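You operate a simulated robot arm through the tools that you are given. There is no shell and no other tool. Be economical: measure what you need, move in short steps, check, and stop when the job is done.

Carry out the task below with a simulated two-armed robot. There is one attempt and no reset: what you move stays moved.

JOB
Mist the yellow moss twice, then set it on the straight jar's soil.
Fine: white knob lid off first and on again last.

Only the result counts: the job must be done as asked and must still hold three seconds after the hand-in. Knocking over, shifting, dropping, spilling or breaking anything else fails it. A push-on lid holds only when it is set on centred and level and pressed home; a screw cap is set on level and turned clockwise until tight.

ROBOT AND FRAMES
Two 7-joint arms with two-finger grippers on one trunk, on a base that drives. Base frame: it is fixed to the floor where the robot stands at the start and does not move with it; the origin is under the middle of the robot, x ahead of it, y to its left, z up; the surface under the hand at the start is at about z = 840. Units: mm, rad, N and s.
The left shoulder is at the start at [37, 175, 1253], the right one opposite. With the tool pointing down near the work surface each hand reaches from about 100 to 820 mm from the robot's upright axis, wherever it stands, measured 20 degrees to its own side. Places, roughly: clear part of the bench [500, 0, 800]; pump button [400, 0, 1000]; straight jar (8x8x10 cm) [500, 100, 900]. Payload 2.94 kg a hand.
The tool frame of a hand sits at the grasp point between the pads (the TCP): z along the fingers, y along the line on which they close. The tips reach 30 mm beyond it. The gripper opens to 138 mm. The gripper's body begins 109 mm behind the TCP.
Orientation is that of the tool frame in the base frame, as [roll, pitch, yaw] about the fixed x, y, z axes, in that order (R = Rz(yaw) Ry(pitch) Rx(roll)). With the fingers straight down and closing along the base's y, the tool's x points along the base's -x, its y along +y and its z along -z.

CONTROLS
- The arms move only by the tool drive_tool. It takes "left_deltas", "right_deltas" or both (then of equal length, played together; a hand with none holds still); each is a list of rows, each a list of 2 entries, a list of its own where there are three numbers: the shift along the base's x, y, z in mm, then the turn, a rotation vector about the base's x, y, z in rad. In form: [[[tx, ty, tz], [rx, ry, rz]], ...]. A call has 1 to 8 rows; each row is the pose to reach, as a shift and turn from the pose commanded when the call began. "left_grip" and "right_grip" are, for a hand that has rows, the closure, from 0 (fully open) to 1 (shut), set as the call begins (left out, the last holds). A row lasts 0.2 s, in which the tool goes at most 50 mm and 0.15 rad; a call with a longer step from one row to the next is refused whole, and so is a gripper value outside its range. A pose out of reach is approached as far as the arm can. The call stops where the force on the tool passes 90 N (or 10 N more than at its start, if that is more) or the arm is blocked; 0.2 s more then pass. The fingers move at their own pace and stop on an object; they squeeze with about 40 N. The grip force told is the motor's: it shows also when the fingers shut on nothing. Time passes only in rows, and 0.2 s behind the last, so rows that repeat a pose let the fingers close. It gives the time, the measured TCP pose, the force on the tool (base axes), the opening and the grip force at its end, in the units of the frame above (readings bear some noise), with the torque about the TCP (base axes, N m) and any sound that the robot's microphone picked up, and new pictures: "show" is both (left out), scene, wrist or none (wrist: the cameras of the hands that moved).
- Cameras (640 x 400 px; columns grow to the right, rows downward): "scene" is now at [87.8, 21.5, 1724.3]; the picture's right is [0.26, -0.97, 0.00], its down [-0.76, -0.20, -0.62] and it looks along [0.60, 0.16, -0.79] (base axes); focal length 264 px, centre (320, 200). "left" rides on the left gripper at [71, -19, -146] in its tool frame; the picture's right is [0.26, 0.97, 0.00], its down [-0.85, 0.23, -0.48] and it looks along [-0.46, 0.12, 0.88] (tool axes); focal length 280 px, centre (320, 200). "right" rides on the right gripper at [71, 19, -146] in its tool frame; the picture's right is [-0.26, 0.97, 0.00], its down [-0.85, -0.23, -0.48] and it looks along [-0.46, -0.12, 0.88] (tool axes); focal length 280 px, centre (320, 200). There is no depth. A picture from a camera that has moved, and an enlarged one, comes with that camera's place and axes in the base frame and with its lens.
- move_column(by): slides the trunk up (or, below 0, down) by that many mm; the arms and the scene camera ride with it, the base frame stays. It gives what a move gives, with no picture.
- drive_base(legs): drives the robot by 1 to 6 legs, each [ahead, turn to the left] in mm and rad, along the robot's own axes; the way and the turn of a leg run together, so that a leg with both is an arc; at most 1500 mm and 3.142 rad a leg. The arms and the cameras ride along, it lands a little off, and it stops where it bumps. It gives what a move gives, and a new picture of the scene camera.
- aim_head(pan, tilt): turns the head with the scene camera to pan (to the left, within 2.094 rad either way) and tilt (down, from -0.506 to 1.204), counted from straight ahead of the robot. It gives what a move gives, and a new picture of the scene camera.
- zoom(camera, box): a new picture of the part [left, top, right, bottom] of that camera's present view, enlarged. It takes no simulated time.
- hand_in(): hands the job in; it is judged then, once.

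Go step by step. Nothing tells you exact positions but the pictures and the camera data: compare them with the known pose of the tool, close in by small moves and look again before you grip or let go. The budget is 120 turns and 260 pictures, counting those below and the enlarged ones. Unless the task says otherwise, let go and move clear before handing in, and close with one line.

The tools are called after "Call:" as a command line: name --argument value ..., lists and objects as JSON in quotes. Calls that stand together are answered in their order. drive_tool: Moves the arms, as the interface text tells. Its arguments: {"type":"object","properties":{"left_deltas":{"type":"array","items":{"type":"array"}},"left_grip":{"type":"number"},"right_deltas":{"type":"array","items":{"type":"array"}},"right_grip":{"type":"number"},"show":{"type":"string","enum":["both","scene","wrist","none"]}},"required":[]} The other tools are called the same way: move_column (by) slides the trunk up or down; drive_base (legs) drives the base; aim_head (pan, tilt) turns the head that bears the scene camera; zoom (camera, box) takes an enlarged picture of a part of a camera's view; hand_in () hands the job in.

At the start:

```text
time: 0.0
left_tcp_pos: [554.1, 405.9, 1347.5]
left_tool_rot: [-3.141, -0.001, -3.141]
left_ft_force: [-0.4, 0.0, 1.1]
left_wrist_torque: [0.0, 0.0, 0.01]
left_gripper_width: 137.8
left_finger_force: 0.0
right_tcp_pos: [602.5, -94.2, 1287.5]
right_tool_rot: [-3.14, 0.0, -3.141]
right_ft_force: [-0.7, -0.6, -0.1]
right_wrist_torque: [-0.02, -0.02, 0.0]
right_gripper_width: 137.8
right_finger_force: 0.1
trunk travel left (down, up): [-425.0, 309.0]
robot x, y, heading: [-4.6, -0.3, -0.001]
head pan, tilt: [0.26, 0.904]
```

scene: 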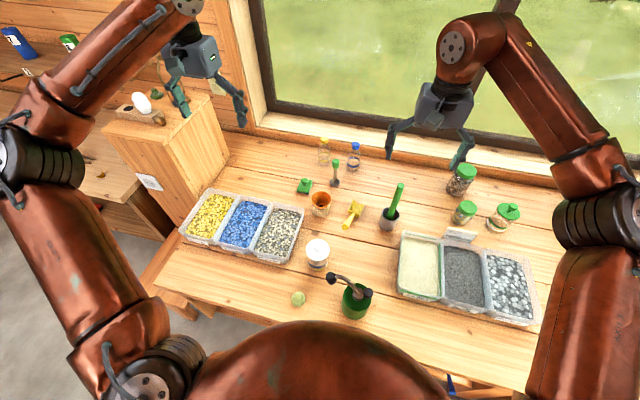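
right: 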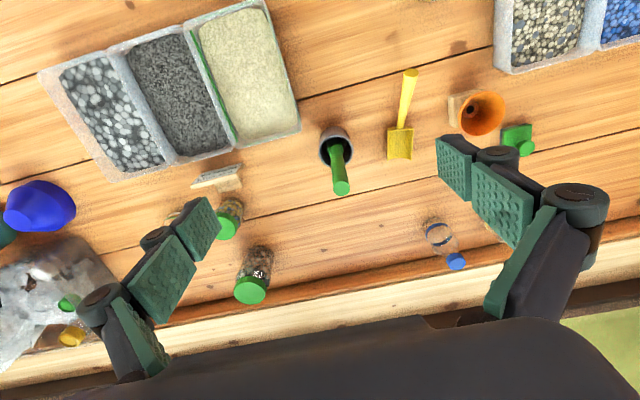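
left: 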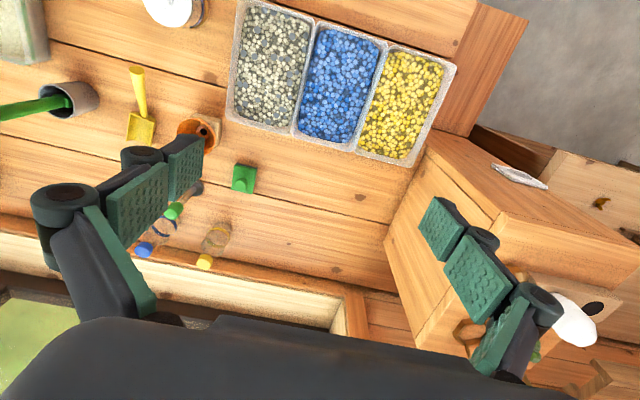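

I see a bench with trays, a white-lidded jar, a green pump mister and a pale ball of moss. I'll zoom in on the work area first.

Call:
zoom --camera "scene" --box '[260, 220, 400, 330]'

Call:
zoom --camera "scene" --box '[280, 130, 540, 240]'

Call:
zoom --camera "scene" --box '[0, 20, 200, 200]'

```text
3.64 times, centred on (330, 275) of scene
camera zoom: at [87.8, 21.5, 1724.3], right [0.26, -0.97, 0.0], down [-0.76, -0.2, -0.62], along [0.6, 0.16, -0.79], focal length 958 px, centre (284, -73)
```

zoom: 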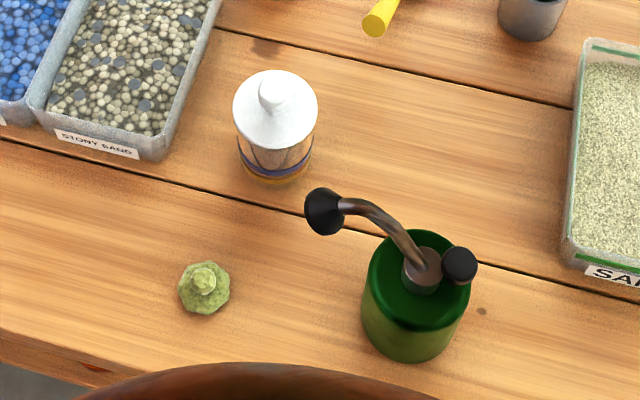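

```text
2.46 times, centred on (410, 185) of scene
camera zoom: at [87.8, 21.5, 1724.3], right [0.26, -0.97, 0.0], down [-0.76, -0.2, -0.62], along [0.6, 0.16, -0.79], focal length 649 px, centre (98, 237)
```

zoom: 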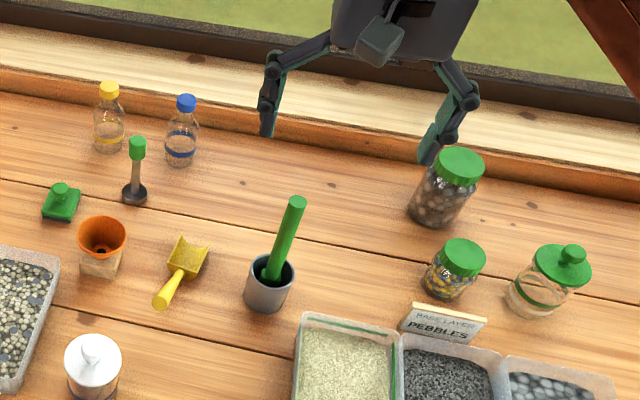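

```text
2.22 times, centred on (100, 110) of scene
camera zoom: at [87.8, 21.5, 1724.3], right [0.26, -0.97, 0.0], down [-0.76, -0.2, -0.62], along [0.6, 0.16, -0.79], focal length 586 px, centre (809, 400)
```

zoom: 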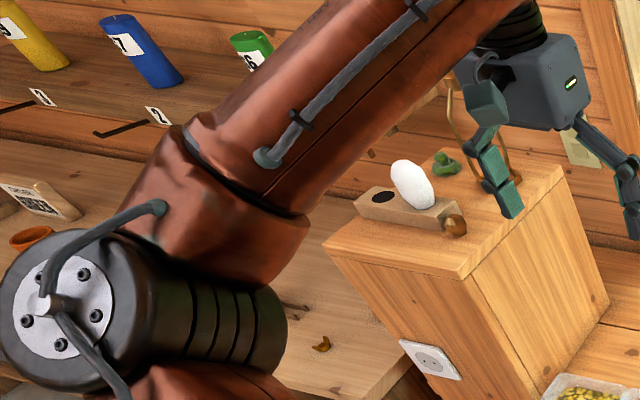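

The white-knob jar, the moss and the pump mister are all near the front of the bench. I'll move the right hand's camera in to look at them closely.

Call:
drive_tool --right_deltas '[[[-40, 10, 0], [0, 0, 0]], [[-80, 20, 0], [0, 0, 0]], [[-120, 30, 0], [0, 0, 0]], [[-160, 40, 0], [0, 0, 0]], [[-200, 50, 0], [0, 0, 0]], [[-240, 60, 0], [0, 0, 0]], [[-280, 80, -20], [0, 0, 0]], [[-310, 90, -50], [0, 0, 0]]]'

Call:
aim_head --pan 0.1 --tilt 1.15

```text
time: 1.8
left_tcp_pos: [551.7, 406.3, 1348.3]
left_tool_rot: [-3.141, -0.001, 3.142]
left_ft_force: [0.4, 0.2, 0.1]
left_wrist_torque: [0.0, 0.01, 0.02]
left_gripper_width: 137.9
left_finger_force: 0.0
right_tcp_pos: [291.5, -5.0, 1236.9]
right_tool_rot: [3.141, 0.0, 3.142]
right_ft_force: [-0.1, 0.4, -0.2]
right_wrist_torque: [-0.02, -0.03, 0.03]
right_gripper_width: 138.0
right_finger_force: 0.2
trunk travel left (down, up): [-425.0, 309.0]
robot x, y, heading: [-1.1, 4.0, 0.001]
head pan, tilt: [0.26, 0.904]
camera scene: at [87.5, 21.8, 1724.3], right [0.26, -0.97, 0.0], down [-0.76, -0.2, -0.62], along [0.6, 0.16, -0.79], focal length 264 px, centre (320, 200)
camera right: at [223.2, 15.1, 1382.9], right [0.26, 0.96, 0.0], down [0.85, -0.23, 0.48], along [0.46, -0.12, -0.88], focal length 280 px, centre (320, 200)
```

scene: 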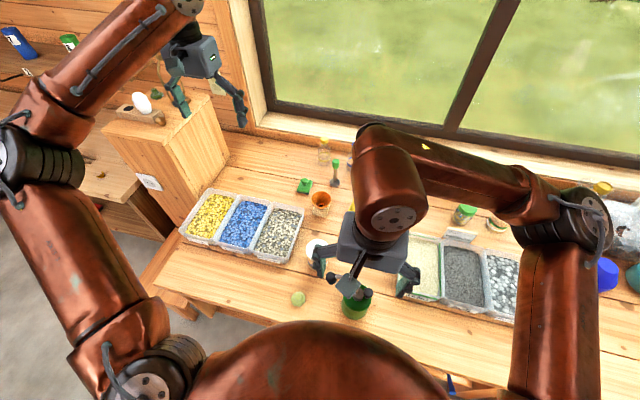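
right: 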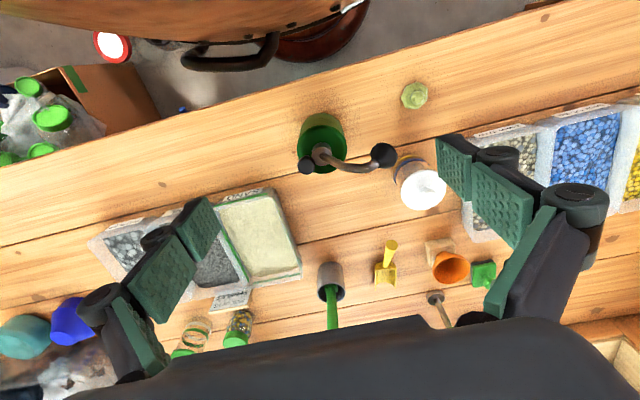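

```text
time: 2.6
left_tcp_pos: [553.9, 406.4, 1349.8]
left_tool_rot: [3.141, -0.001, 3.141]
left_ft_force: [-0.2, -0.2, 0.0]
left_wrist_torque: [-0.01, 0.04, 0.01]
left_gripper_width: 138.3
left_finger_force: 0.1
right_tcp_pos: [294.7, -4.9, 1235.8]
right_tool_rot: [-3.141, 0.002, 3.14]
right_ft_force: [-1.2, -0.9, -0.4]
right_wrist_torque: [-0.06, 0.0, 0.0]
right_gripper_width: 138.3
right_finger_force: 0.0
trunk travel left (down, up): [-425.0, 309.0]
robot x, y, heading: [-0.9, 2.2, 0.001]
head pan, tilt: [0.099, 1.15]
camera scene: at [74.3, 8.3, 1707.6], right [0.1, -0.99, 0.0], down [-0.91, -0.09, -0.41], along [0.41, 0.04, -0.91], focal length 264 px, centre (320, 200)
```

scene: 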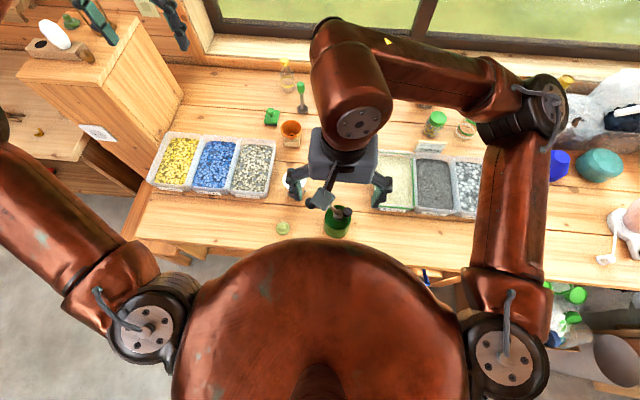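

Call:
zoom --camera "right" --box '[270, 70, 470, 220]'

```text
2.67 times, centred on (370, 145) of right
camera zoom: at [223.9, 15.0, 1383.1], right [0.26, 0.97, 0.0], down [0.85, -0.23, 0.48], along [0.46, -0.12, -0.88], focal length 748 px, centre (187, 347)
```

zoom: 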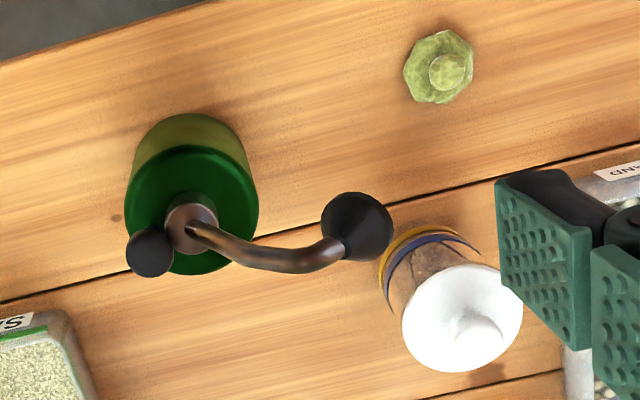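

Triangulation puts the jar lid knob at about (492,141,946), the nozzle at (370,67,1014), the black side knob at (367,-44,986) and the moss at (333,160,870). I need a closer look at the nozzle's direction.

Call:
drive_tool --right_deltas '[[[-5, 20, -40], [0, 0, 0]], [[-10, 40, -80], [0, 0, 0]], [[-20, 60, -100], [0, 0, 0]]]' --left_deltas '[[[-50, 0, 0], [0.15, 0, 0]], [[-100, 0, 0], [0.3, 0, 0]], [[-150, 0, -30], [0.45, 0, 0]]]' --show "wrist"

```text
refused: row 3 steps farther than a row can; nothing moved
```

Call:
drive_tool --right_deltas '[[[-5, 15, -35], [0, 0, 0]], [[-10, 30, -70], [0, 0, 0]], [[-20, 45, -100], [0, 0, 0]], [[-20, 60, -100], [0, 0, 0]], [[-20, 60, -100], [0, 0, 0]], [[-20, 60, -100], [0, 0, 0]]]' --left_deltas '[[[-40, 0, 0], [-0.15, 0, 0]], [[-80, 0, 0], [-0.3, 0, 0]], [[-120, 0, -30], [-0.45, 0, 0]], [[-150, 0, -60], [-0.6, 0, 0]], [[-180, 0, -90], [-0.75, 0, 0]], [[-210, 0, -120], [-0.9, 0, 0]]]' --show "wrist"

```text
time: 4.0
left_tcp_pos: [341.2, 408.2, 1227.8]
left_tool_rot: [-2.236, 0.004, 3.14]
left_ft_force: [-0.1, 0.6, -0.1]
left_wrist_torque: [-0.06, -0.02, 0.05]
left_gripper_width: 138.0
left_finger_force: 0.0
right_tcp_pos: [271.3, 58.3, 1137.7]
right_tool_rot: [-3.14, 0.0, -3.139]
right_ft_force: [-0.8, 0.7, 1.1]
right_wrist_torque: [-0.09, 0.0, -0.03]
right_gripper_width: 137.9
right_finger_force: 0.1
trunk travel left (down, up): [-425.0, 309.0]
robot x, y, heading: [0.9, -1.1, 0.003]
head pan, tilt: [0.099, 1.15]
camera right: at [201.8, 78.0, 1283.3], right [0.26, 0.97, 0.0], down [0.85, -0.23, 0.48], along [0.46, -0.13, -0.88], focal length 280 px, centre (320, 200)
camera left: at [270.2, 510.4, 1334.6], right [-0.26, 0.6, -0.76], down [0.85, 0.52, 0.12], along [0.46, -0.61, -0.64], focal length 280 px, centre (320, 200)
```

right: 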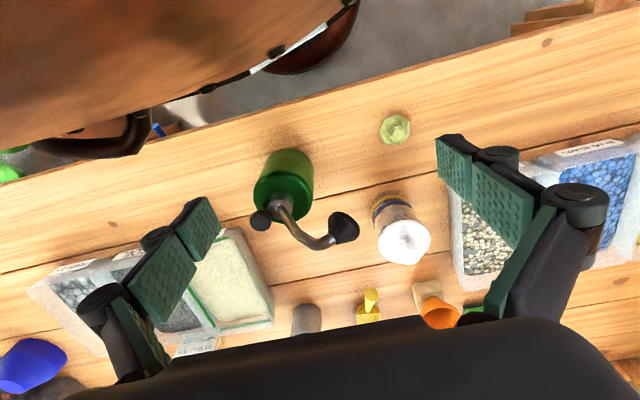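
left: 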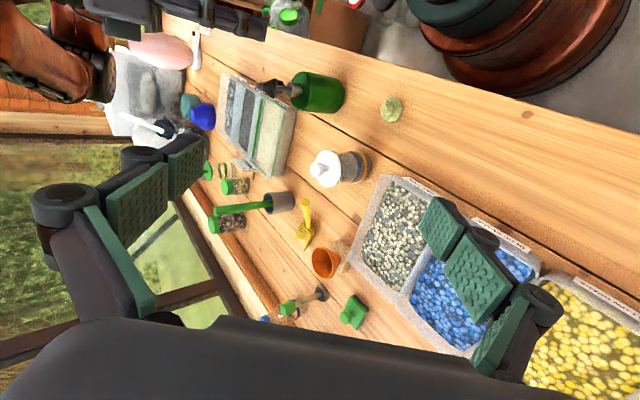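

Call:
zoom --camera "right" --box '[235, 90, 435, 270]'

Call:
zoom --camera "left" --box '[240, 50, 420, 200]'

```text
2.22 times, centred on (335, 180) of right
camera zoom: at [201.8, 78.0, 1283.3], right [0.26, 0.97, 0.0], down [0.85, -0.23, 0.48], along [0.46, -0.13, -0.88], focal length 623 px, centre (287, 244)
```

zoom: 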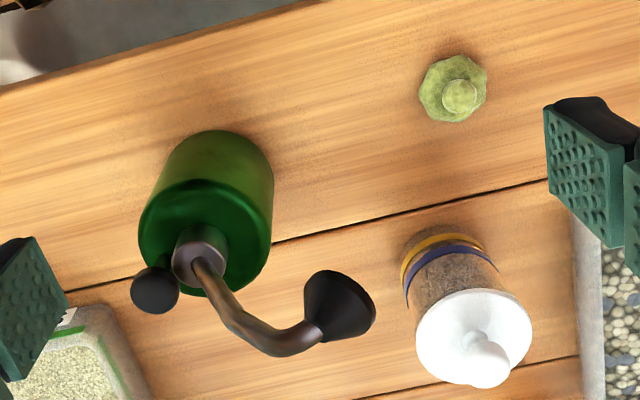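

```text
2.67 times, centred on (330, 125) of left
camera zoom: at [270.2, 510.4, 1334.6], right [-0.26, 0.6, -0.76], down [0.85, 0.52, 0.12], along [0.46, -0.61, -0.64], focal length 748 px, centre (293, 400)
```

zoom: 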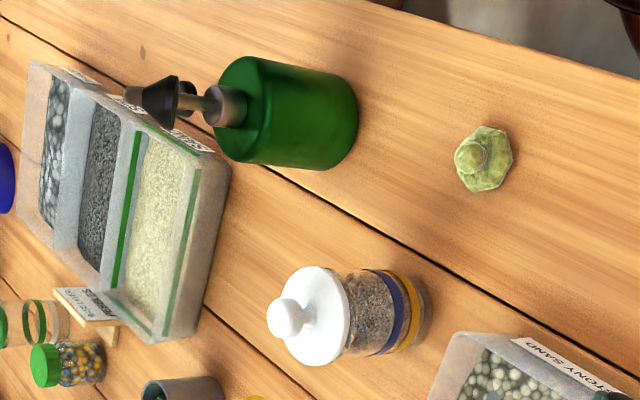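

Call:
zoom --camera "left" --box '[265, 65, 315, 97]'

Call:
zoom --camera "right" --box '[265, 160, 375, 230]'

```text
12.50 times, centred on (290, 81) of left
camera zoom: at [270.2, 510.4, 1334.6], right [-0.26, 0.6, -0.76], down [0.85, 0.52, 0.12], along [0.46, -0.61, -0.64], focal length 3505 px, centre (695, 1688)
```

zoom: 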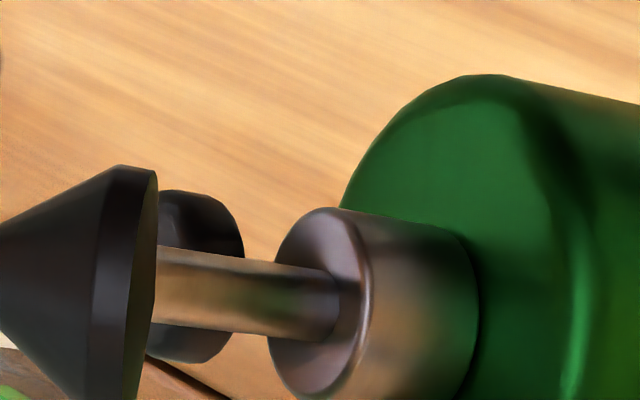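

```text
5.71 times, centred on (320, 195) of right
camera zoom: at [201.8, 78.0, 1283.3], right [0.26, 0.97, 0.0], down [0.85, -0.23, 0.48], along [0.46, -0.13, -0.88], focal length 1602 px, centre (320, 229)
```

zoom: 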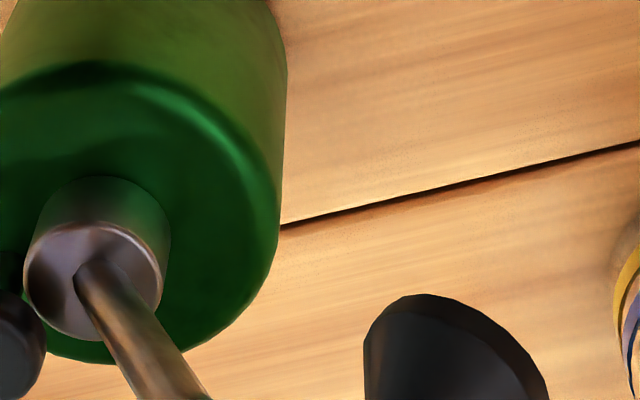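

The nozzle sits at about (351,63,1056) and points along (-0.13,0.63,-0.76); the button is at about (369,-50,975), the moss top at (338,160,865) and the lid knob at about (480,132,970). I'll retreat the right hand and bring the left one above the jar lid.

Call:
drive_tool --right_deltas '[[[0, -30, 30], [0, 0, 0]], [[0, -65, 60], [0, 0, 0]], [[0, -100, 90], [0, 0, 0]], [[0, -140, 100], [0, 0, 0]], [[0, -180, 100], [0, 0, 0]], [[0, -220, 100], [0, 0, 0]], [[0, -250, 100], [0, 0, 0]], [[0, -250, 100], [0, 0, 0]]]' --left_deltas '[[[17, -30, 0], [0.13, 0, 0]], [[34, -65, 0], [0.26, 0, 0]], [[51, -100, 0], [0.39, 0, 0]], [[68, -136, 0], [0.52, 0, 0]], [[85, -172, 0], [0.65, 0, 0]], [[102, -207, -20], [0.78, 0, 0]], [[119, -242, -50], [0.9, 0, 0]], [[137, -276, -80], [0.9, 0, 0]]]' --left_grip 0.5

```text
time: 5.8
left_tcp_pos: [480.6, 131.9, 1149.0]
left_tool_rot: [3.14, -0.004, 3.142]
left_ft_force: [0.4, 0.8, -0.4]
left_wrist_torque: [-0.02, 0.0, 0.0]
left_gripper_width: 68.8
left_finger_force: 0.0
right_tcp_pos: [272.5, -193.2, 1236.5]
right_tool_rot: [3.141, -0.003, -3.14]
right_ft_force: [0.2, 0.4, -0.1]
right_wrist_torque: [-0.07, 0.02, -0.01]
right_gripper_width: 137.7
right_finger_force: 0.0
trunk travel left (down, up): [-425.0, 309.0]
robot x, y, heading: [2.0, -0.5, -0.001]
head pan, tilt: [0.099, 1.15]
camera scene: at [75.8, 8.4, 1707.4], right [0.1, -0.99, 0.0], down [-0.91, -0.09, -0.41], along [0.41, 0.04, -0.91], focal length 264 px, centre (320, 200)
camera right: at [203.3, -174.6, 1382.6], right [0.26, 0.97, 0.0], down [0.85, -0.23, 0.47], along [0.46, -0.12, -0.88], focal length 280 px, centre (320, 200)
camera left: at [410.1, 110.4, 1295.2], right [-0.26, 0.96, 0.0], down [0.85, 0.23, 0.48], along [0.46, 0.13, -0.88], focal length 280 px, centre (320, 200)
```

scene: 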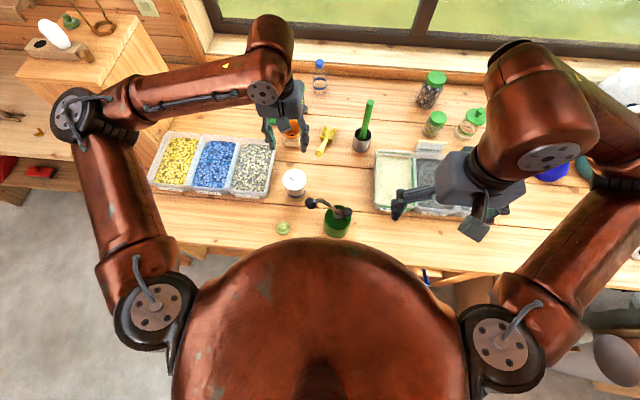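
right: 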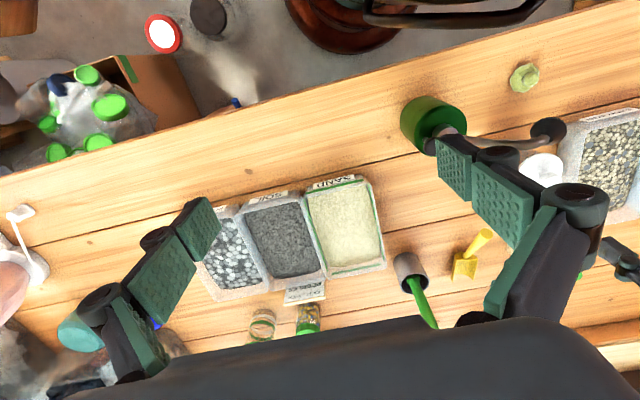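
left: 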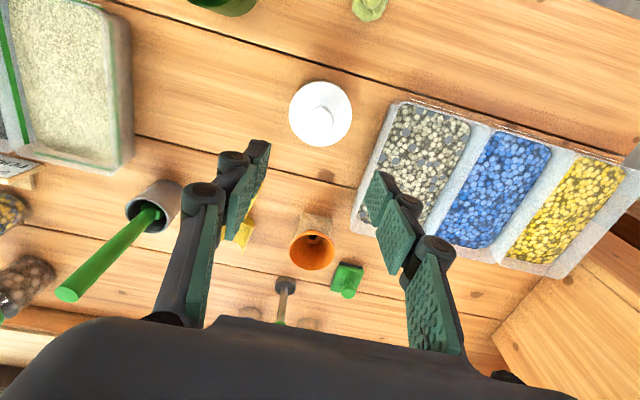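

The wrist view puts the knob at about (489,133,965). I'm descending above it and will look again.

Call:
drive_tool --left_deltas '[[[4, 0, -35], [0, 0, 0]], [[8, 1, -70], [0, 0, 0]], [[8, 1, -105], [0, 0, 0]], [[8, 1, -129], [0, 0, 0]]]' --show "both"

```text
time: 6.8
left_tcp_pos: [489.0, 131.8, 1018.2]
left_tool_rot: [3.141, 0.0, 3.14]
left_ft_force: [0.3, 0.3, 0.1]
left_wrist_torque: [-0.01, 0.03, 0.01]
left_gripper_width: 69.2
left_finger_force: 0.0
right_tcp_pos: [271.8, -193.9, 1235.4]
right_tool_rot: [-3.141, -0.001, -3.141]
right_ft_force: [-0.7, 0.3, 0.0]
right_wrist_torque: [-0.01, 0.0, -0.02]
right_gripper_width: 138.0
right_finger_force: 0.1
trunk travel left (down, up): [-425.0, 309.0]
robot x, y, heading: [-3.7, -0.8, -0.001]
head pan, tilt: [0.099, 1.15]
camera scene: at [74.3, 8.0, 1707.6], right [0.1, -1.0, 0.0], down [-0.91, -0.09, -0.41], along [0.41, 0.04, -0.91], focal length 264 px, centre (320, 200)
camera left: at [416.7, 111.0, 1165.9], right [-0.26, 0.97, 0.0], down [0.85, 0.23, 0.48], along [0.46, 0.12, -0.88], focal length 280 px, centre (320, 200)
```

scene: 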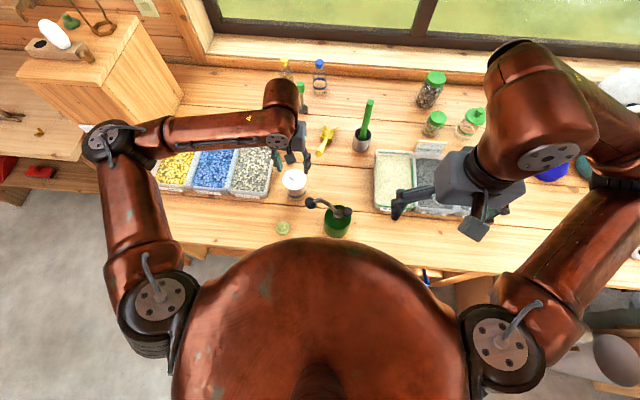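
left: 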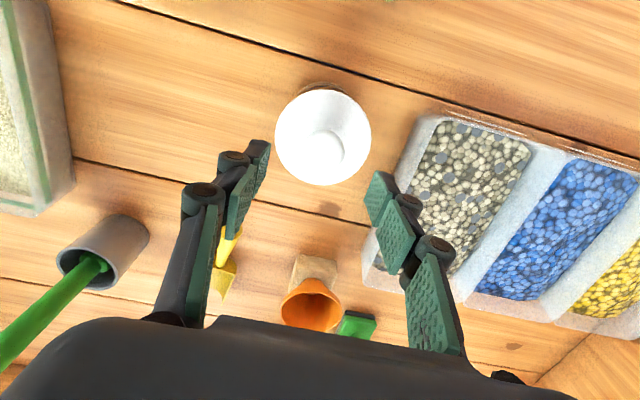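

Call:
zoom --camera "left" --box '[230, 70, 420, 220]'

Call:
zoom --camera "scene" --box '[250, 130, 370, 250]'

Call:
zoom --camera "right" --box '[480, 60, 640, 220]'

```text
2.67 times, centred on (325, 145) of left
camera zoom: at [416.7, 111.0, 1165.9], right [-0.26, 0.97, 0.0], down [0.85, 0.23, 0.48], along [0.46, 0.12, -0.88], focal length 748 px, centre (307, 347)
```

zoom: 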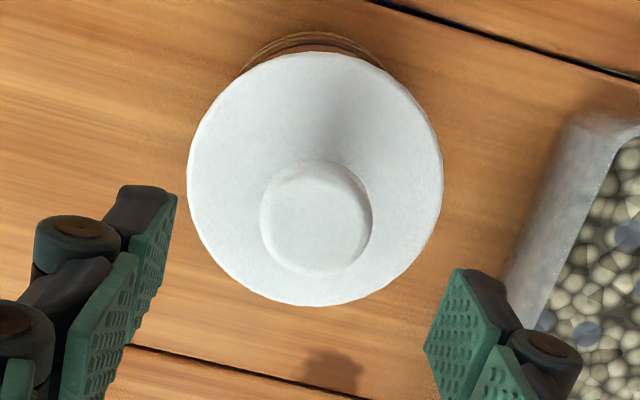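

```text
3.33 times, centred on (310, 190) of scene
camera zoom: at [74.3, 8.0, 1707.6], right [0.1, -1.0, 0.0], down [-0.91, -0.09, -0.41], along [0.41, 0.04, -0.91], focal length 879 px, centre (353, 233)
```

zoom: 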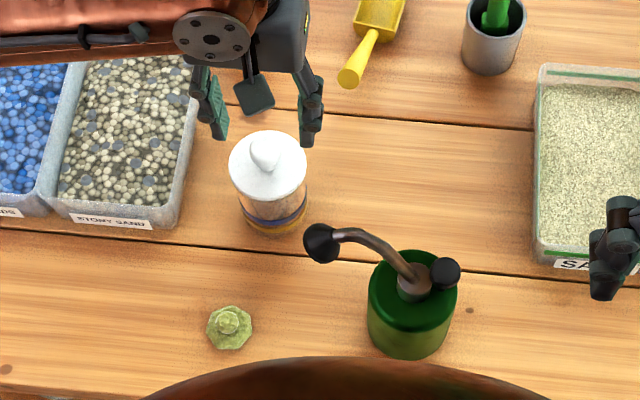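

```text
2.50 times, centred on (560, 140) of right
camera zoom: at [202.2, -174.6, 1382.9], right [0.26, 0.97, 0.0], down [0.85, -0.23, 0.48], along [0.46, -0.12, -0.88], focal length 701 px, centre (-280, 350)
```

zoom: 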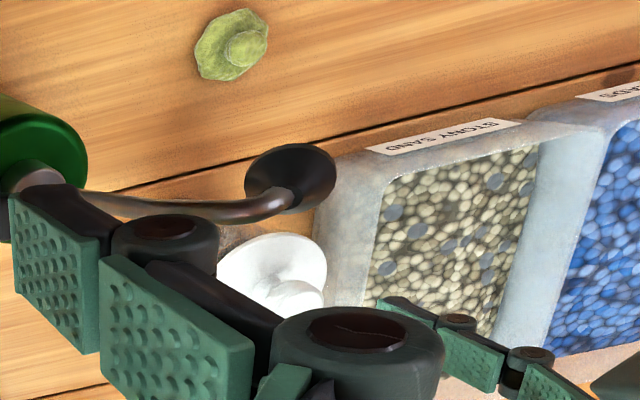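

The knob axis refines to about (481,131), with its top near z≈975 and the lid plate near 937. I'll lower so the tips straddle the knob and then check.

Call:
drive_tool --left_deltas '[[[-4, -1, -12], [0, 0, 0]], [[-8, -1, -25], [0, 0, 0]], [[-8, -1, -38], [0, 0, 0]]]' --show "both"

Call:
zoom --camera "scene" --box '[270, 150, 330, 210]'

Call:
zoom --camera "left" --box '[230, 70, 420, 220]'

```text
time: 7.6
left_tcp_pos: [478.7, 130.0, 981.0]
left_tool_rot: [3.141, 0.0, -3.141]
left_ft_force: [-0.3, -0.7, -0.2]
left_wrist_torque: [-0.02, 0.01, 0.01]
left_gripper_width: 68.7
left_finger_force: 0.1
right_tcp_pos: [271.4, -194.7, 1237.3]
right_tool_rot: [-3.141, 0.0, 3.141]
right_ft_force: [-0.2, -0.4, -0.4]
right_wrist_torque: [0.01, 0.01, 0.02]
right_gripper_width: 137.8
right_finger_force: 0.1
trunk travel left (down, up): [-425.0, 309.0]
robot x, y, heading: [2.7, -0.5, -0.006]
head pan, tilt: [0.099, 1.15]
camera scene: at [74.5, 7.8, 1707.5], right [0.1, -1.0, 0.0], down [-0.91, -0.09, -0.41], along [0.41, 0.04, -0.91], focal length 264 px, centre (320, 200)
camera left: at [408.9, 109.6, 1128.8], right [-0.26, 0.97, 0.0], down [0.85, 0.23, 0.48], along [0.46, 0.12, -0.88], focal length 280 px, centre (320, 200)
```

scene: 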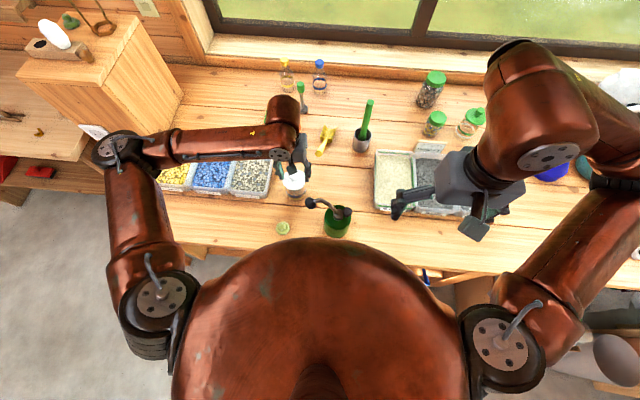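
left: 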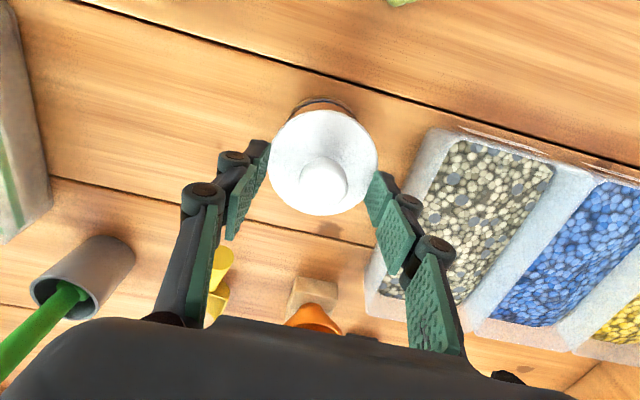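

```text
6.67 times, centred on (300, 180) of scene
camera zoom: at [74.5, 7.8, 1707.5], right [0.1, -1.0, 0.0], down [-0.91, -0.09, -0.41], along [0.41, 0.04, -0.91], focal length 1757 px, centre (453, 333)
```

zoom: 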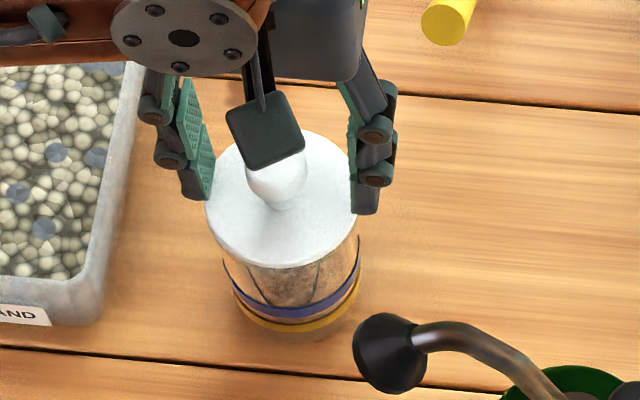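

```text
2.67 times, centred on (325, 145) of left
camera zoom: at [408.9, 109.6, 1128.8], right [-0.26, 0.97, 0.0], down [0.85, 0.23, 0.48], along [0.46, 0.12, -0.88], focal length 748 px, centre (307, 347)
```

zoom: 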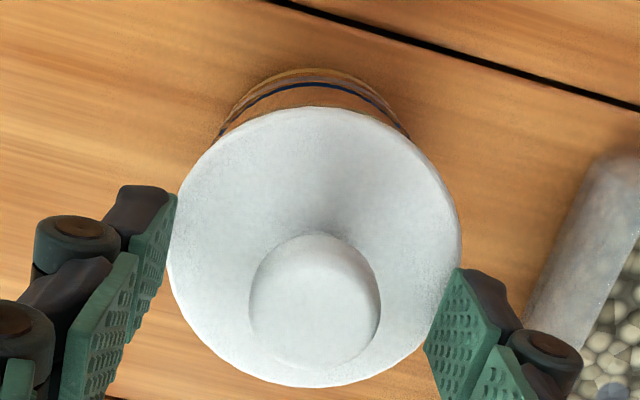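

The knob is centred between the fingers to within a couple of mm. I'll nudge and lower slightly, then close.

Call:
drive_tool --left_deltas '[[[1, 1.5, -6], [0, 0, 0]]]' --show "none"

Call:
drive_tool --left_deltas '[[[0, 0, 0], [0, 0, 0]], [[0, 0, 0], [0, 0, 0]], [[0, 0, 0], [0, 0, 0]], [[0, 0, 0], [0, 0, 0]], [[0, 0, 0], [0, 0, 0]]]' --left_grip 1 --show "wrist"

Call:
zoom --camera "scene" --box '[270, 150, 330, 210]'

```text
time: 8.0
left_tcp_pos: [481.7, 132.0, 974.3]
left_tool_rot: [3.14, -0.003, 3.141]
left_ft_force: [-0.1, -0.7, -0.7]
left_wrist_torque: [0.01, 0.06, 0.02]
left_gripper_width: 69.0
left_finger_force: 0.0
right_tcp_pos: [272.2, -194.2, 1236.0]
right_tool_rot: [3.141, 0.0, 3.141]
right_ft_force: [0.1, -0.2, -0.5]
right_wrist_torque: [0.0, 0.0, 0.0]
right_gripper_width: 137.7
right_finger_force: 0.1
trunk travel left (down, up): [-425.0, 309.0]
robot x, y, heading: [-1.6, 1.4, 0.001]
head pan, tilt: [0.099, 1.15]
```

```text
time: 9.2
left_tcp_pos: [480.3, 132.0, 976.6]
left_tool_rot: [-3.141, 0.004, 3.141]
left_ft_force: [2.7, 1.0, 13.2]
left_wrist_torque: [0.02, -0.06, 0.04]
left_gripper_width: 27.0
left_finger_force: 40.8
right_tcp_pos: [271.0, -194.2, 1237.3]
right_tool_rot: [-3.139, 0.001, -3.14]
right_ft_force: [0.3, 1.3, 0.7]
right_wrist_torque: [0.01, 0.01, 0.01]
right_gripper_width: 138.4
right_finger_force: 0.1
trunk travel left (down, up): [-425.0, 309.0]
robot x, y, heading: [0.2, 2.9, 0.0]
head pan, tilt: [0.099, 1.15]
camera left: at [409.2, 111.1, 1123.8], right [-0.26, 0.96, 0.0], down [0.85, 0.23, 0.48], along [0.46, 0.12, -0.88], focal length 280 px, centre (320, 200)
```

left: 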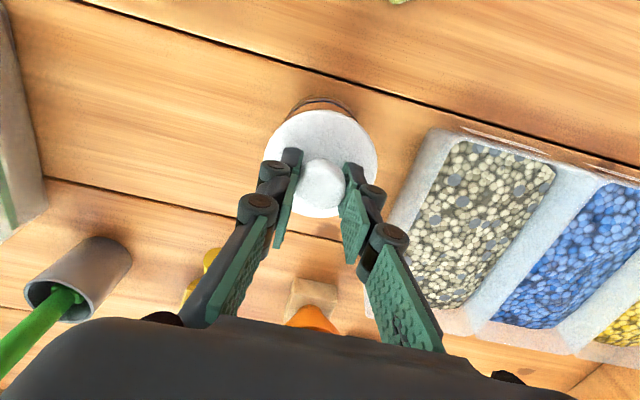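

```text
6.67 times, centred on (300, 180) of scene
camera zoom: at [73.3, 7.5, 1707.7], right [0.1, -1.0, 0.0], down [-0.91, -0.09, -0.41], along [0.41, 0.04, -0.91], focal length 1757 px, centre (453, 333)
```

zoom: 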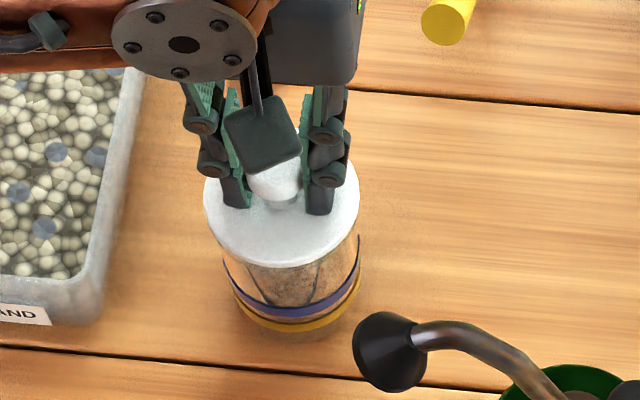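

The knob is gripped (27 mm wide, 40 N), and the seated TCP pose is about (480.3,132,976). I'll lift gently to see whether the lid pops off.

Call:
drive_tool --left_deltas '[[[0, 0, 2], [0, 0, 0]], [[0, 0, 4], [0, 0, 0]], [[0, 0, 7], [0, 0, 0]], [[0, 0, 10], [0, 0, 0]]]' --show "wrist"

Call:
zoom --camera "scene" --box '[270, 150, 330, 210]'

```text
time: 10.2
left_tcp_pos: [480.8, 131.5, 984.7]
left_tool_rot: [3.141, -0.002, 3.141]
left_ft_force: [0.2, 0.4, -2.0]
left_wrist_torque: [-0.04, -0.01, -0.02]
left_gripper_width: 26.9
left_finger_force: 39.8
right_tcp_pos: [272.0, -195.1, 1236.5]
right_tool_rot: [-3.14, 0.0, 3.141]
right_ft_force: [0.7, 0.0, -0.2]
right_wrist_torque: [0.03, -0.03, 0.01]
right_gripper_width: 138.3
right_finger_force: 0.1
trunk travel left (down, up): [-425.0, 309.0]
robot x, y, heading: [0.1, 1.7, -0.005]
head pan, tilt: [0.099, 1.15]
camera left: at [409.5, 111.2, 1132.9], right [-0.26, 0.97, 0.0], down [0.85, 0.23, 0.47], along [0.46, 0.12, -0.88], focal length 280 px, centre (320, 200)
```

left: 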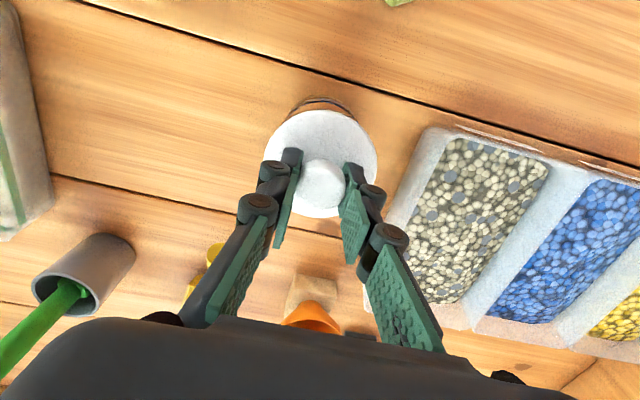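

```text
6.67 times, centred on (300, 180) of scene
camera zoom: at [74.2, 7.7, 1707.5], right [0.1, -1.0, 0.0], down [-0.91, -0.09, -0.41], along [0.41, 0.04, -0.91], focal length 1757 px, centre (453, 333)
```

zoom: 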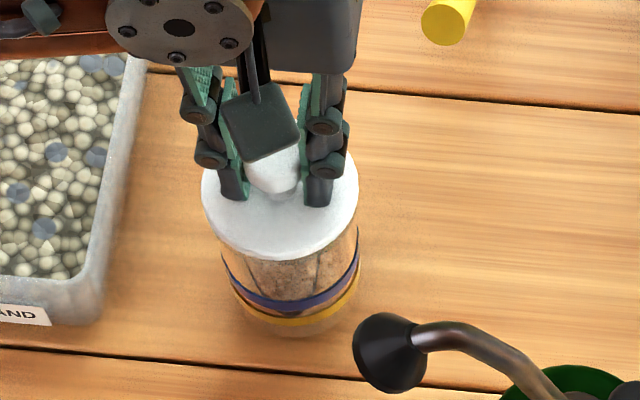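

The lid is off freely and the jar stayed put. I'll lift clear and carry the lid to the open bench near (510,10).

Call:
drive_tool --left_deltas '[[[0, 0, 40], [0, 0, 0]], [[0, 0, 70], [0, 0, 0]], [[8, -30, 70], [0, 0, 0]], [[16, -60, 70], [0, 0, 0]], [[24, -90, 70], [0, 0, 0]], [[30, -120, 70], [0, 0, 0]], [[30, -120, 30], [0, 0, 0]], [[30, -120, 0], [0, 0, 0]]]' --show "both"

Call:
zoom --camera "scene" --box '[260, 130, 380, 220]'

```text
time: 12.0
left_tcp_pos: [510.5, 11.1, 985.5]
left_tool_rot: [3.14, 0.0, -3.14]
left_ft_force: [-0.6, -0.4, -0.6]
left_wrist_torque: [0.01, 0.01, 0.03]
left_gripper_width: 26.9
left_finger_force: 39.7
right_tcp_pos: [271.9, -194.2, 1237.5]
right_tool_rot: [3.14, 0.001, 3.14]
right_ft_force: [-1.7, 0.1, 0.4]
right_wrist_torque: [0.03, 0.0, 0.0]
right_gripper_width: 138.1
right_finger_force: 0.0
trunk travel left (down, up): [-425.0, 309.0]
robot x, y, heading: [2.7, -2.6, 0.0]
head pan, tilt: [0.099, 1.15]
heard: snap
camera scene: at [74.4, 6.5, 1707.6], right [0.1, -1.0, 0.0], down [-0.91, -0.09, -0.41], along [0.41, 0.04, -0.91], focal length 264 px, centre (320, 200)
camera left: at [439.4, -9.3, 1133.3], right [-0.26, 0.97, 0.0], down [0.85, 0.23, 0.48], along [0.46, 0.12, -0.88], focal length 280 px, centre (320, 200)
```

scene: 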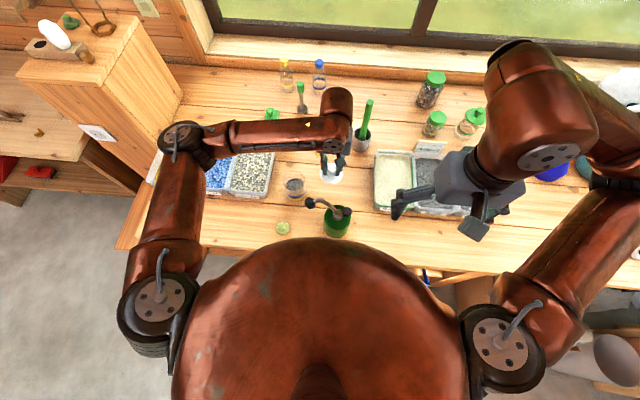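
left: 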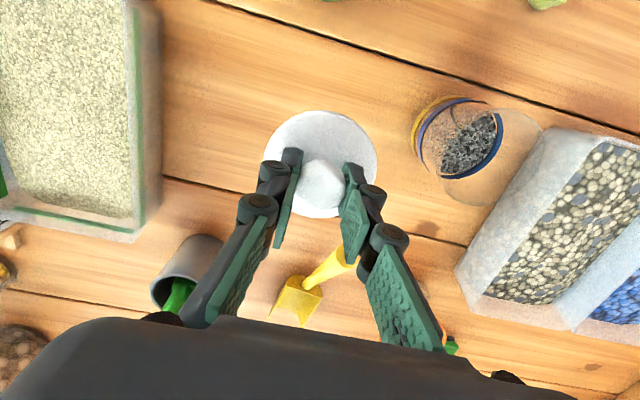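

```text
4.44 times, centred on (320, 175) of scene
camera zoom: at [74.4, 6.5, 1707.6], right [0.1, -1.0, 0.0], down [-0.91, -0.09, -0.41], along [0.41, 0.04, -0.91], focal length 1172 px, centre (320, 311)
```

zoom: 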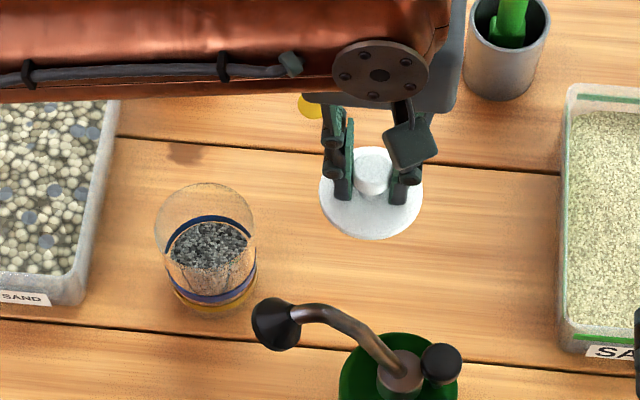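

The snap was the lid releasing, and the jar is still upright in place with its dark soil on top. I'll lower the lid to the bench.

Call:
drive_tool --left_deltas '[[[0, 0, -25], [0, 0, 0]], [[0, 0, -45], [0, 0, 0]], [[0, 0, -60], [0, 0, 0]], [[0, 0, -70], [0, 0, 0]], [[0, 0, -76], [0, 0, 0]], [[0, 0, -82], [0, 0, 0]]]' --show "wrist"

Call:
zoom --camera "scene" --box '[280, 130, 380, 220]'

```text
time: 13.4
left_tcp_pos: [510.7, 11.7, 903.7]
left_tool_rot: [3.141, 0.002, 3.141]
left_ft_force: [0.4, -1.0, -0.9]
left_wrist_torque: [0.0, -0.01, -0.02]
left_gripper_width: 26.8
left_finger_force: 40.0
right_tcp_pos: [272.4, -193.9, 1236.0]
right_tool_rot: [3.141, 0.001, -3.142]
right_ft_force: [0.0, -0.8, -0.6]
right_wrist_torque: [0.0, -0.01, 0.03]
right_gripper_width: 138.0
right_finger_force: 0.1
trunk travel left (down, up): [-425.0, 309.0]
robot x, y, heading: [-1.9, 1.4, 0.001]
head pan, tilt: [0.099, 1.15]
camera left: at [439.3, -8.7, 1051.1], right [-0.26, 0.97, 0.0], down [0.85, 0.23, 0.48], along [0.46, 0.12, -0.88], focal length 280 px, centre (320, 200)
```

left: 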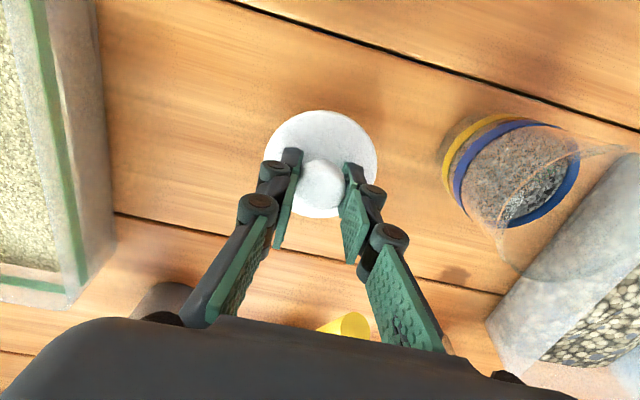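

```text
4.44 times, centred on (330, 175) of scene
camera zoom: at [74.2, 7.4, 1707.6], right [0.1, -1.0, 0.0], down [-0.91, -0.09, -0.41], along [0.41, 0.04, -0.91], focal length 1172 px, centre (276, 311)
```

zoom: 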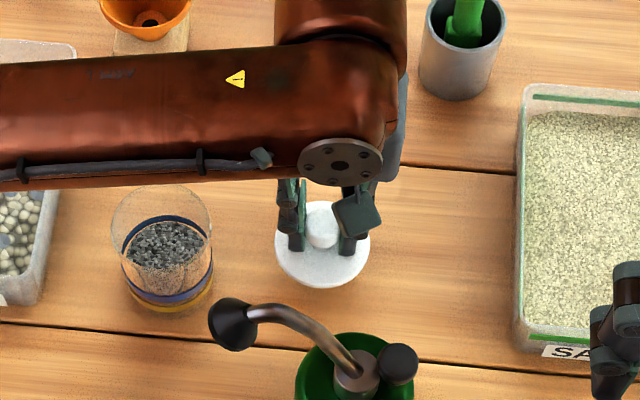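

Call:
drive_tool --left_deltas '[[[0, 0, -4], [0, 0, 0]], [[0, 0, -8], [0, 0, 0]], [[0, 0, -12], [0, 0, 0]]]' --show "none"

```text
time: 14.2
left_tcp_pos: [511.0, 12.5, 891.5]
left_tool_rot: [-3.141, 0.0, 3.141]
left_ft_force: [-0.7, 0.6, 0.2]
left_wrist_torque: [0.0, -0.06, 0.0]
left_gripper_width: 27.0
left_finger_force: 39.6
right_tcp_pos: [271.9, -194.8, 1235.1]
right_tool_rot: [-3.141, 0.001, 3.14]
right_ft_force: [0.7, -0.9, -0.2]
right_wrist_torque: [0.01, -0.03, 0.02]
right_gripper_width: 138.1
right_finger_force: 0.1
trunk travel left (down, up): [-425.0, 309.0]
robot x, y, heading: [-2.6, 3.2, 0.002]
head pan, tilt: [0.099, 1.15]
```

Call:
drive_tool --left_deltas '[[[0, 0, -3], [0, 0, 0]], [[0, 0, -6], [0, 0, 0]]]' --show "none"

Call:
drive_tool --left_deltas '[[[0, 0, -3], [0, 0, 0]], [[0, 0, -5], [0, 0, 0]]]' --show "wrist"

```text
time: 14.8
left_tcp_pos: [510.1, 11.9, 885.8]
left_tool_rot: [-3.141, 0.0, -3.141]
left_ft_force: [-0.3, -0.5, -0.2]
left_wrist_torque: [-0.01, 0.01, 0.01]
left_gripper_width: 26.8
left_finger_force: 40.0
right_tcp_pos: [271.2, -194.4, 1236.6]
right_tool_rot: [-3.141, -0.002, 3.141]
right_ft_force: [-0.7, 0.0, -0.4]
right_wrist_torque: [0.01, 0.04, -0.01]
right_gripper_width: 137.9
right_finger_force: 0.1
trunk travel left (down, up): [-425.0, 309.0]
robot x, y, heading: [0.3, -1.3, 0.004]
head pan, tilt: [0.099, 1.15]
```

```text
time: 15.4
left_tcp_pos: [511.7, 11.7, 883.8]
left_tool_rot: [-3.141, 0.002, 3.141]
left_ft_force: [-1.7, 2.8, 15.1]
left_wrist_torque: [0.09, 0.17, 0.02]
left_gripper_width: 27.0
left_finger_force: 39.6
right_tcp_pos: [270.6, -194.8, 1237.5]
right_tool_rot: [3.141, 0.0, -3.141]
right_ft_force: [-0.1, -0.5, 0.3]
right_wrist_torque: [0.0, 0.0, 0.01]
right_gripper_width: 138.2
right_finger_force: 0.2
trunk travel left (down, up): [-425.0, 309.0]
robot x, y, heading: [2.4, -2.0, 0.002]
head pan, tilt: [0.099, 1.15]
camera left: at [438.7, -8.6, 1030.1], right [-0.26, 0.96, 0.0], down [0.85, 0.23, 0.48], along [0.46, 0.12, -0.88], focal length 280 px, centre (320, 200)
```

left: 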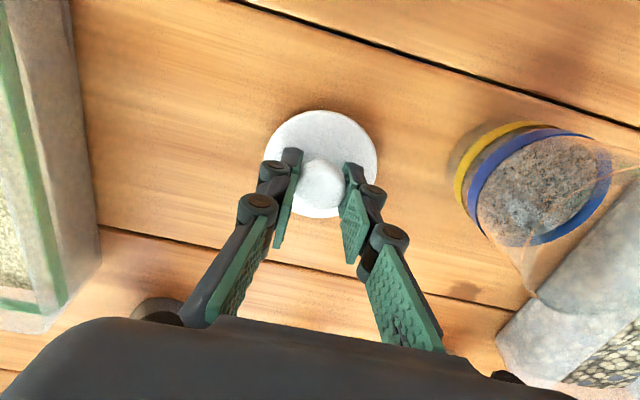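

The lid touches the bench at TCP z≈884. I'll ease off, open and rise.

Call:
drive_tool --left_deltas '[[[0, 0, 2], [0, 0, 0]], [[0, 0, 2], [0, 0, 0]], [[0, 0, 2], [0, 0, 0]], [[0, 0, 2], [0, 0, 0]], [[0, 0, 2], [0, 0, 0]]]' --left_grip 0.5 --show "none"

Call:
drive_tool --left_deltas '[[[0, 0, 40], [0, 0, 0]], [[0, 0, 80], [0, 0, 0]], [[0, 0, 120], [0, 0, 0]], [[0, 0, 160], [0, 0, 0]]]' --show "both"

```text
time: 16.6
left_tcp_pos: [510.0, 11.8, 881.7]
left_tool_rot: [-3.141, -0.001, 3.141]
left_ft_force: [1.1, 0.5, -0.2]
left_wrist_torque: [0.01, -0.04, 0.01]
left_gripper_width: 69.2
left_finger_force: 0.0
right_tcp_pos: [273.0, -194.2, 1237.6]
right_tool_rot: [-3.141, 0.001, 3.141]
right_ft_force: [0.8, -0.1, 0.0]
right_wrist_torque: [-0.02, 0.02, 0.0]
right_gripper_width: 138.0
right_finger_force: 0.0
trunk travel left (down, up): [-425.0, 309.0]
robot x, y, heading: [-2.0, 0.7, 0.001]
head pan, tilt: [0.099, 1.15]
```

```text
time: 17.6
left_tcp_pos: [510.5, 12.4, 1043.9]
left_tool_rot: [-3.141, 0.0, -3.141]
left_ft_force: [0.3, -0.5, 0.8]
left_wrist_torque: [0.02, -0.02, 0.0]
left_gripper_width: 69.0
left_finger_force: 0.0
right_tcp_pos: [270.4, -194.3, 1237.3]
right_tool_rot: [-3.141, 0.0, 3.141]
right_ft_force: [0.2, 0.7, 0.5]
right_wrist_torque: [0.0, -0.01, -0.02]
right_gripper_width: 138.1
right_finger_force: 0.0
trunk travel left (down, up): [-425.0, 309.0]
robot x, y, heading: [-4.1, -0.2, -0.005]
head pan, tilt: [0.099, 1.15]
camera scene: at [73.7, 7.1, 1707.6], right [0.1, -1.0, 0.0], down [-0.91, -0.09, -0.41], along [0.41, 0.04, -0.91], focal length 264 px, centre (320, 200)
camera left: at [439.3, -8.3, 1191.2], right [-0.26, 0.97, 0.0], down [0.85, 0.23, 0.48], along [0.46, 0.13, -0.88], focal length 280 px, centre (320, 200)
```

scene: 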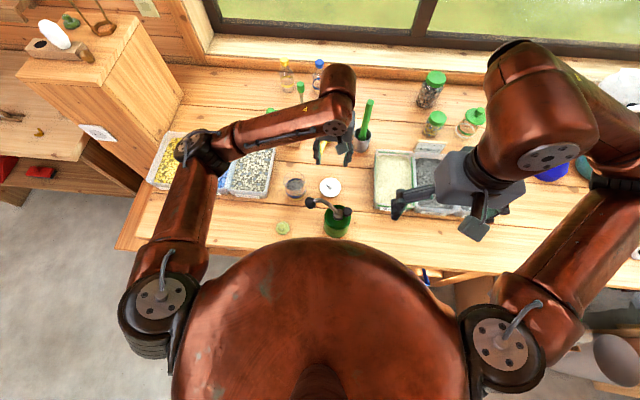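
left: 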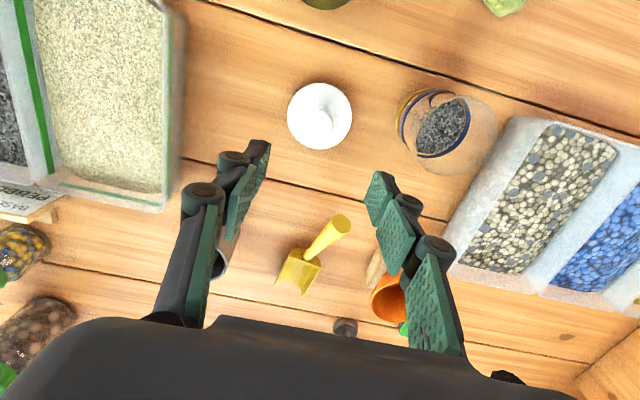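

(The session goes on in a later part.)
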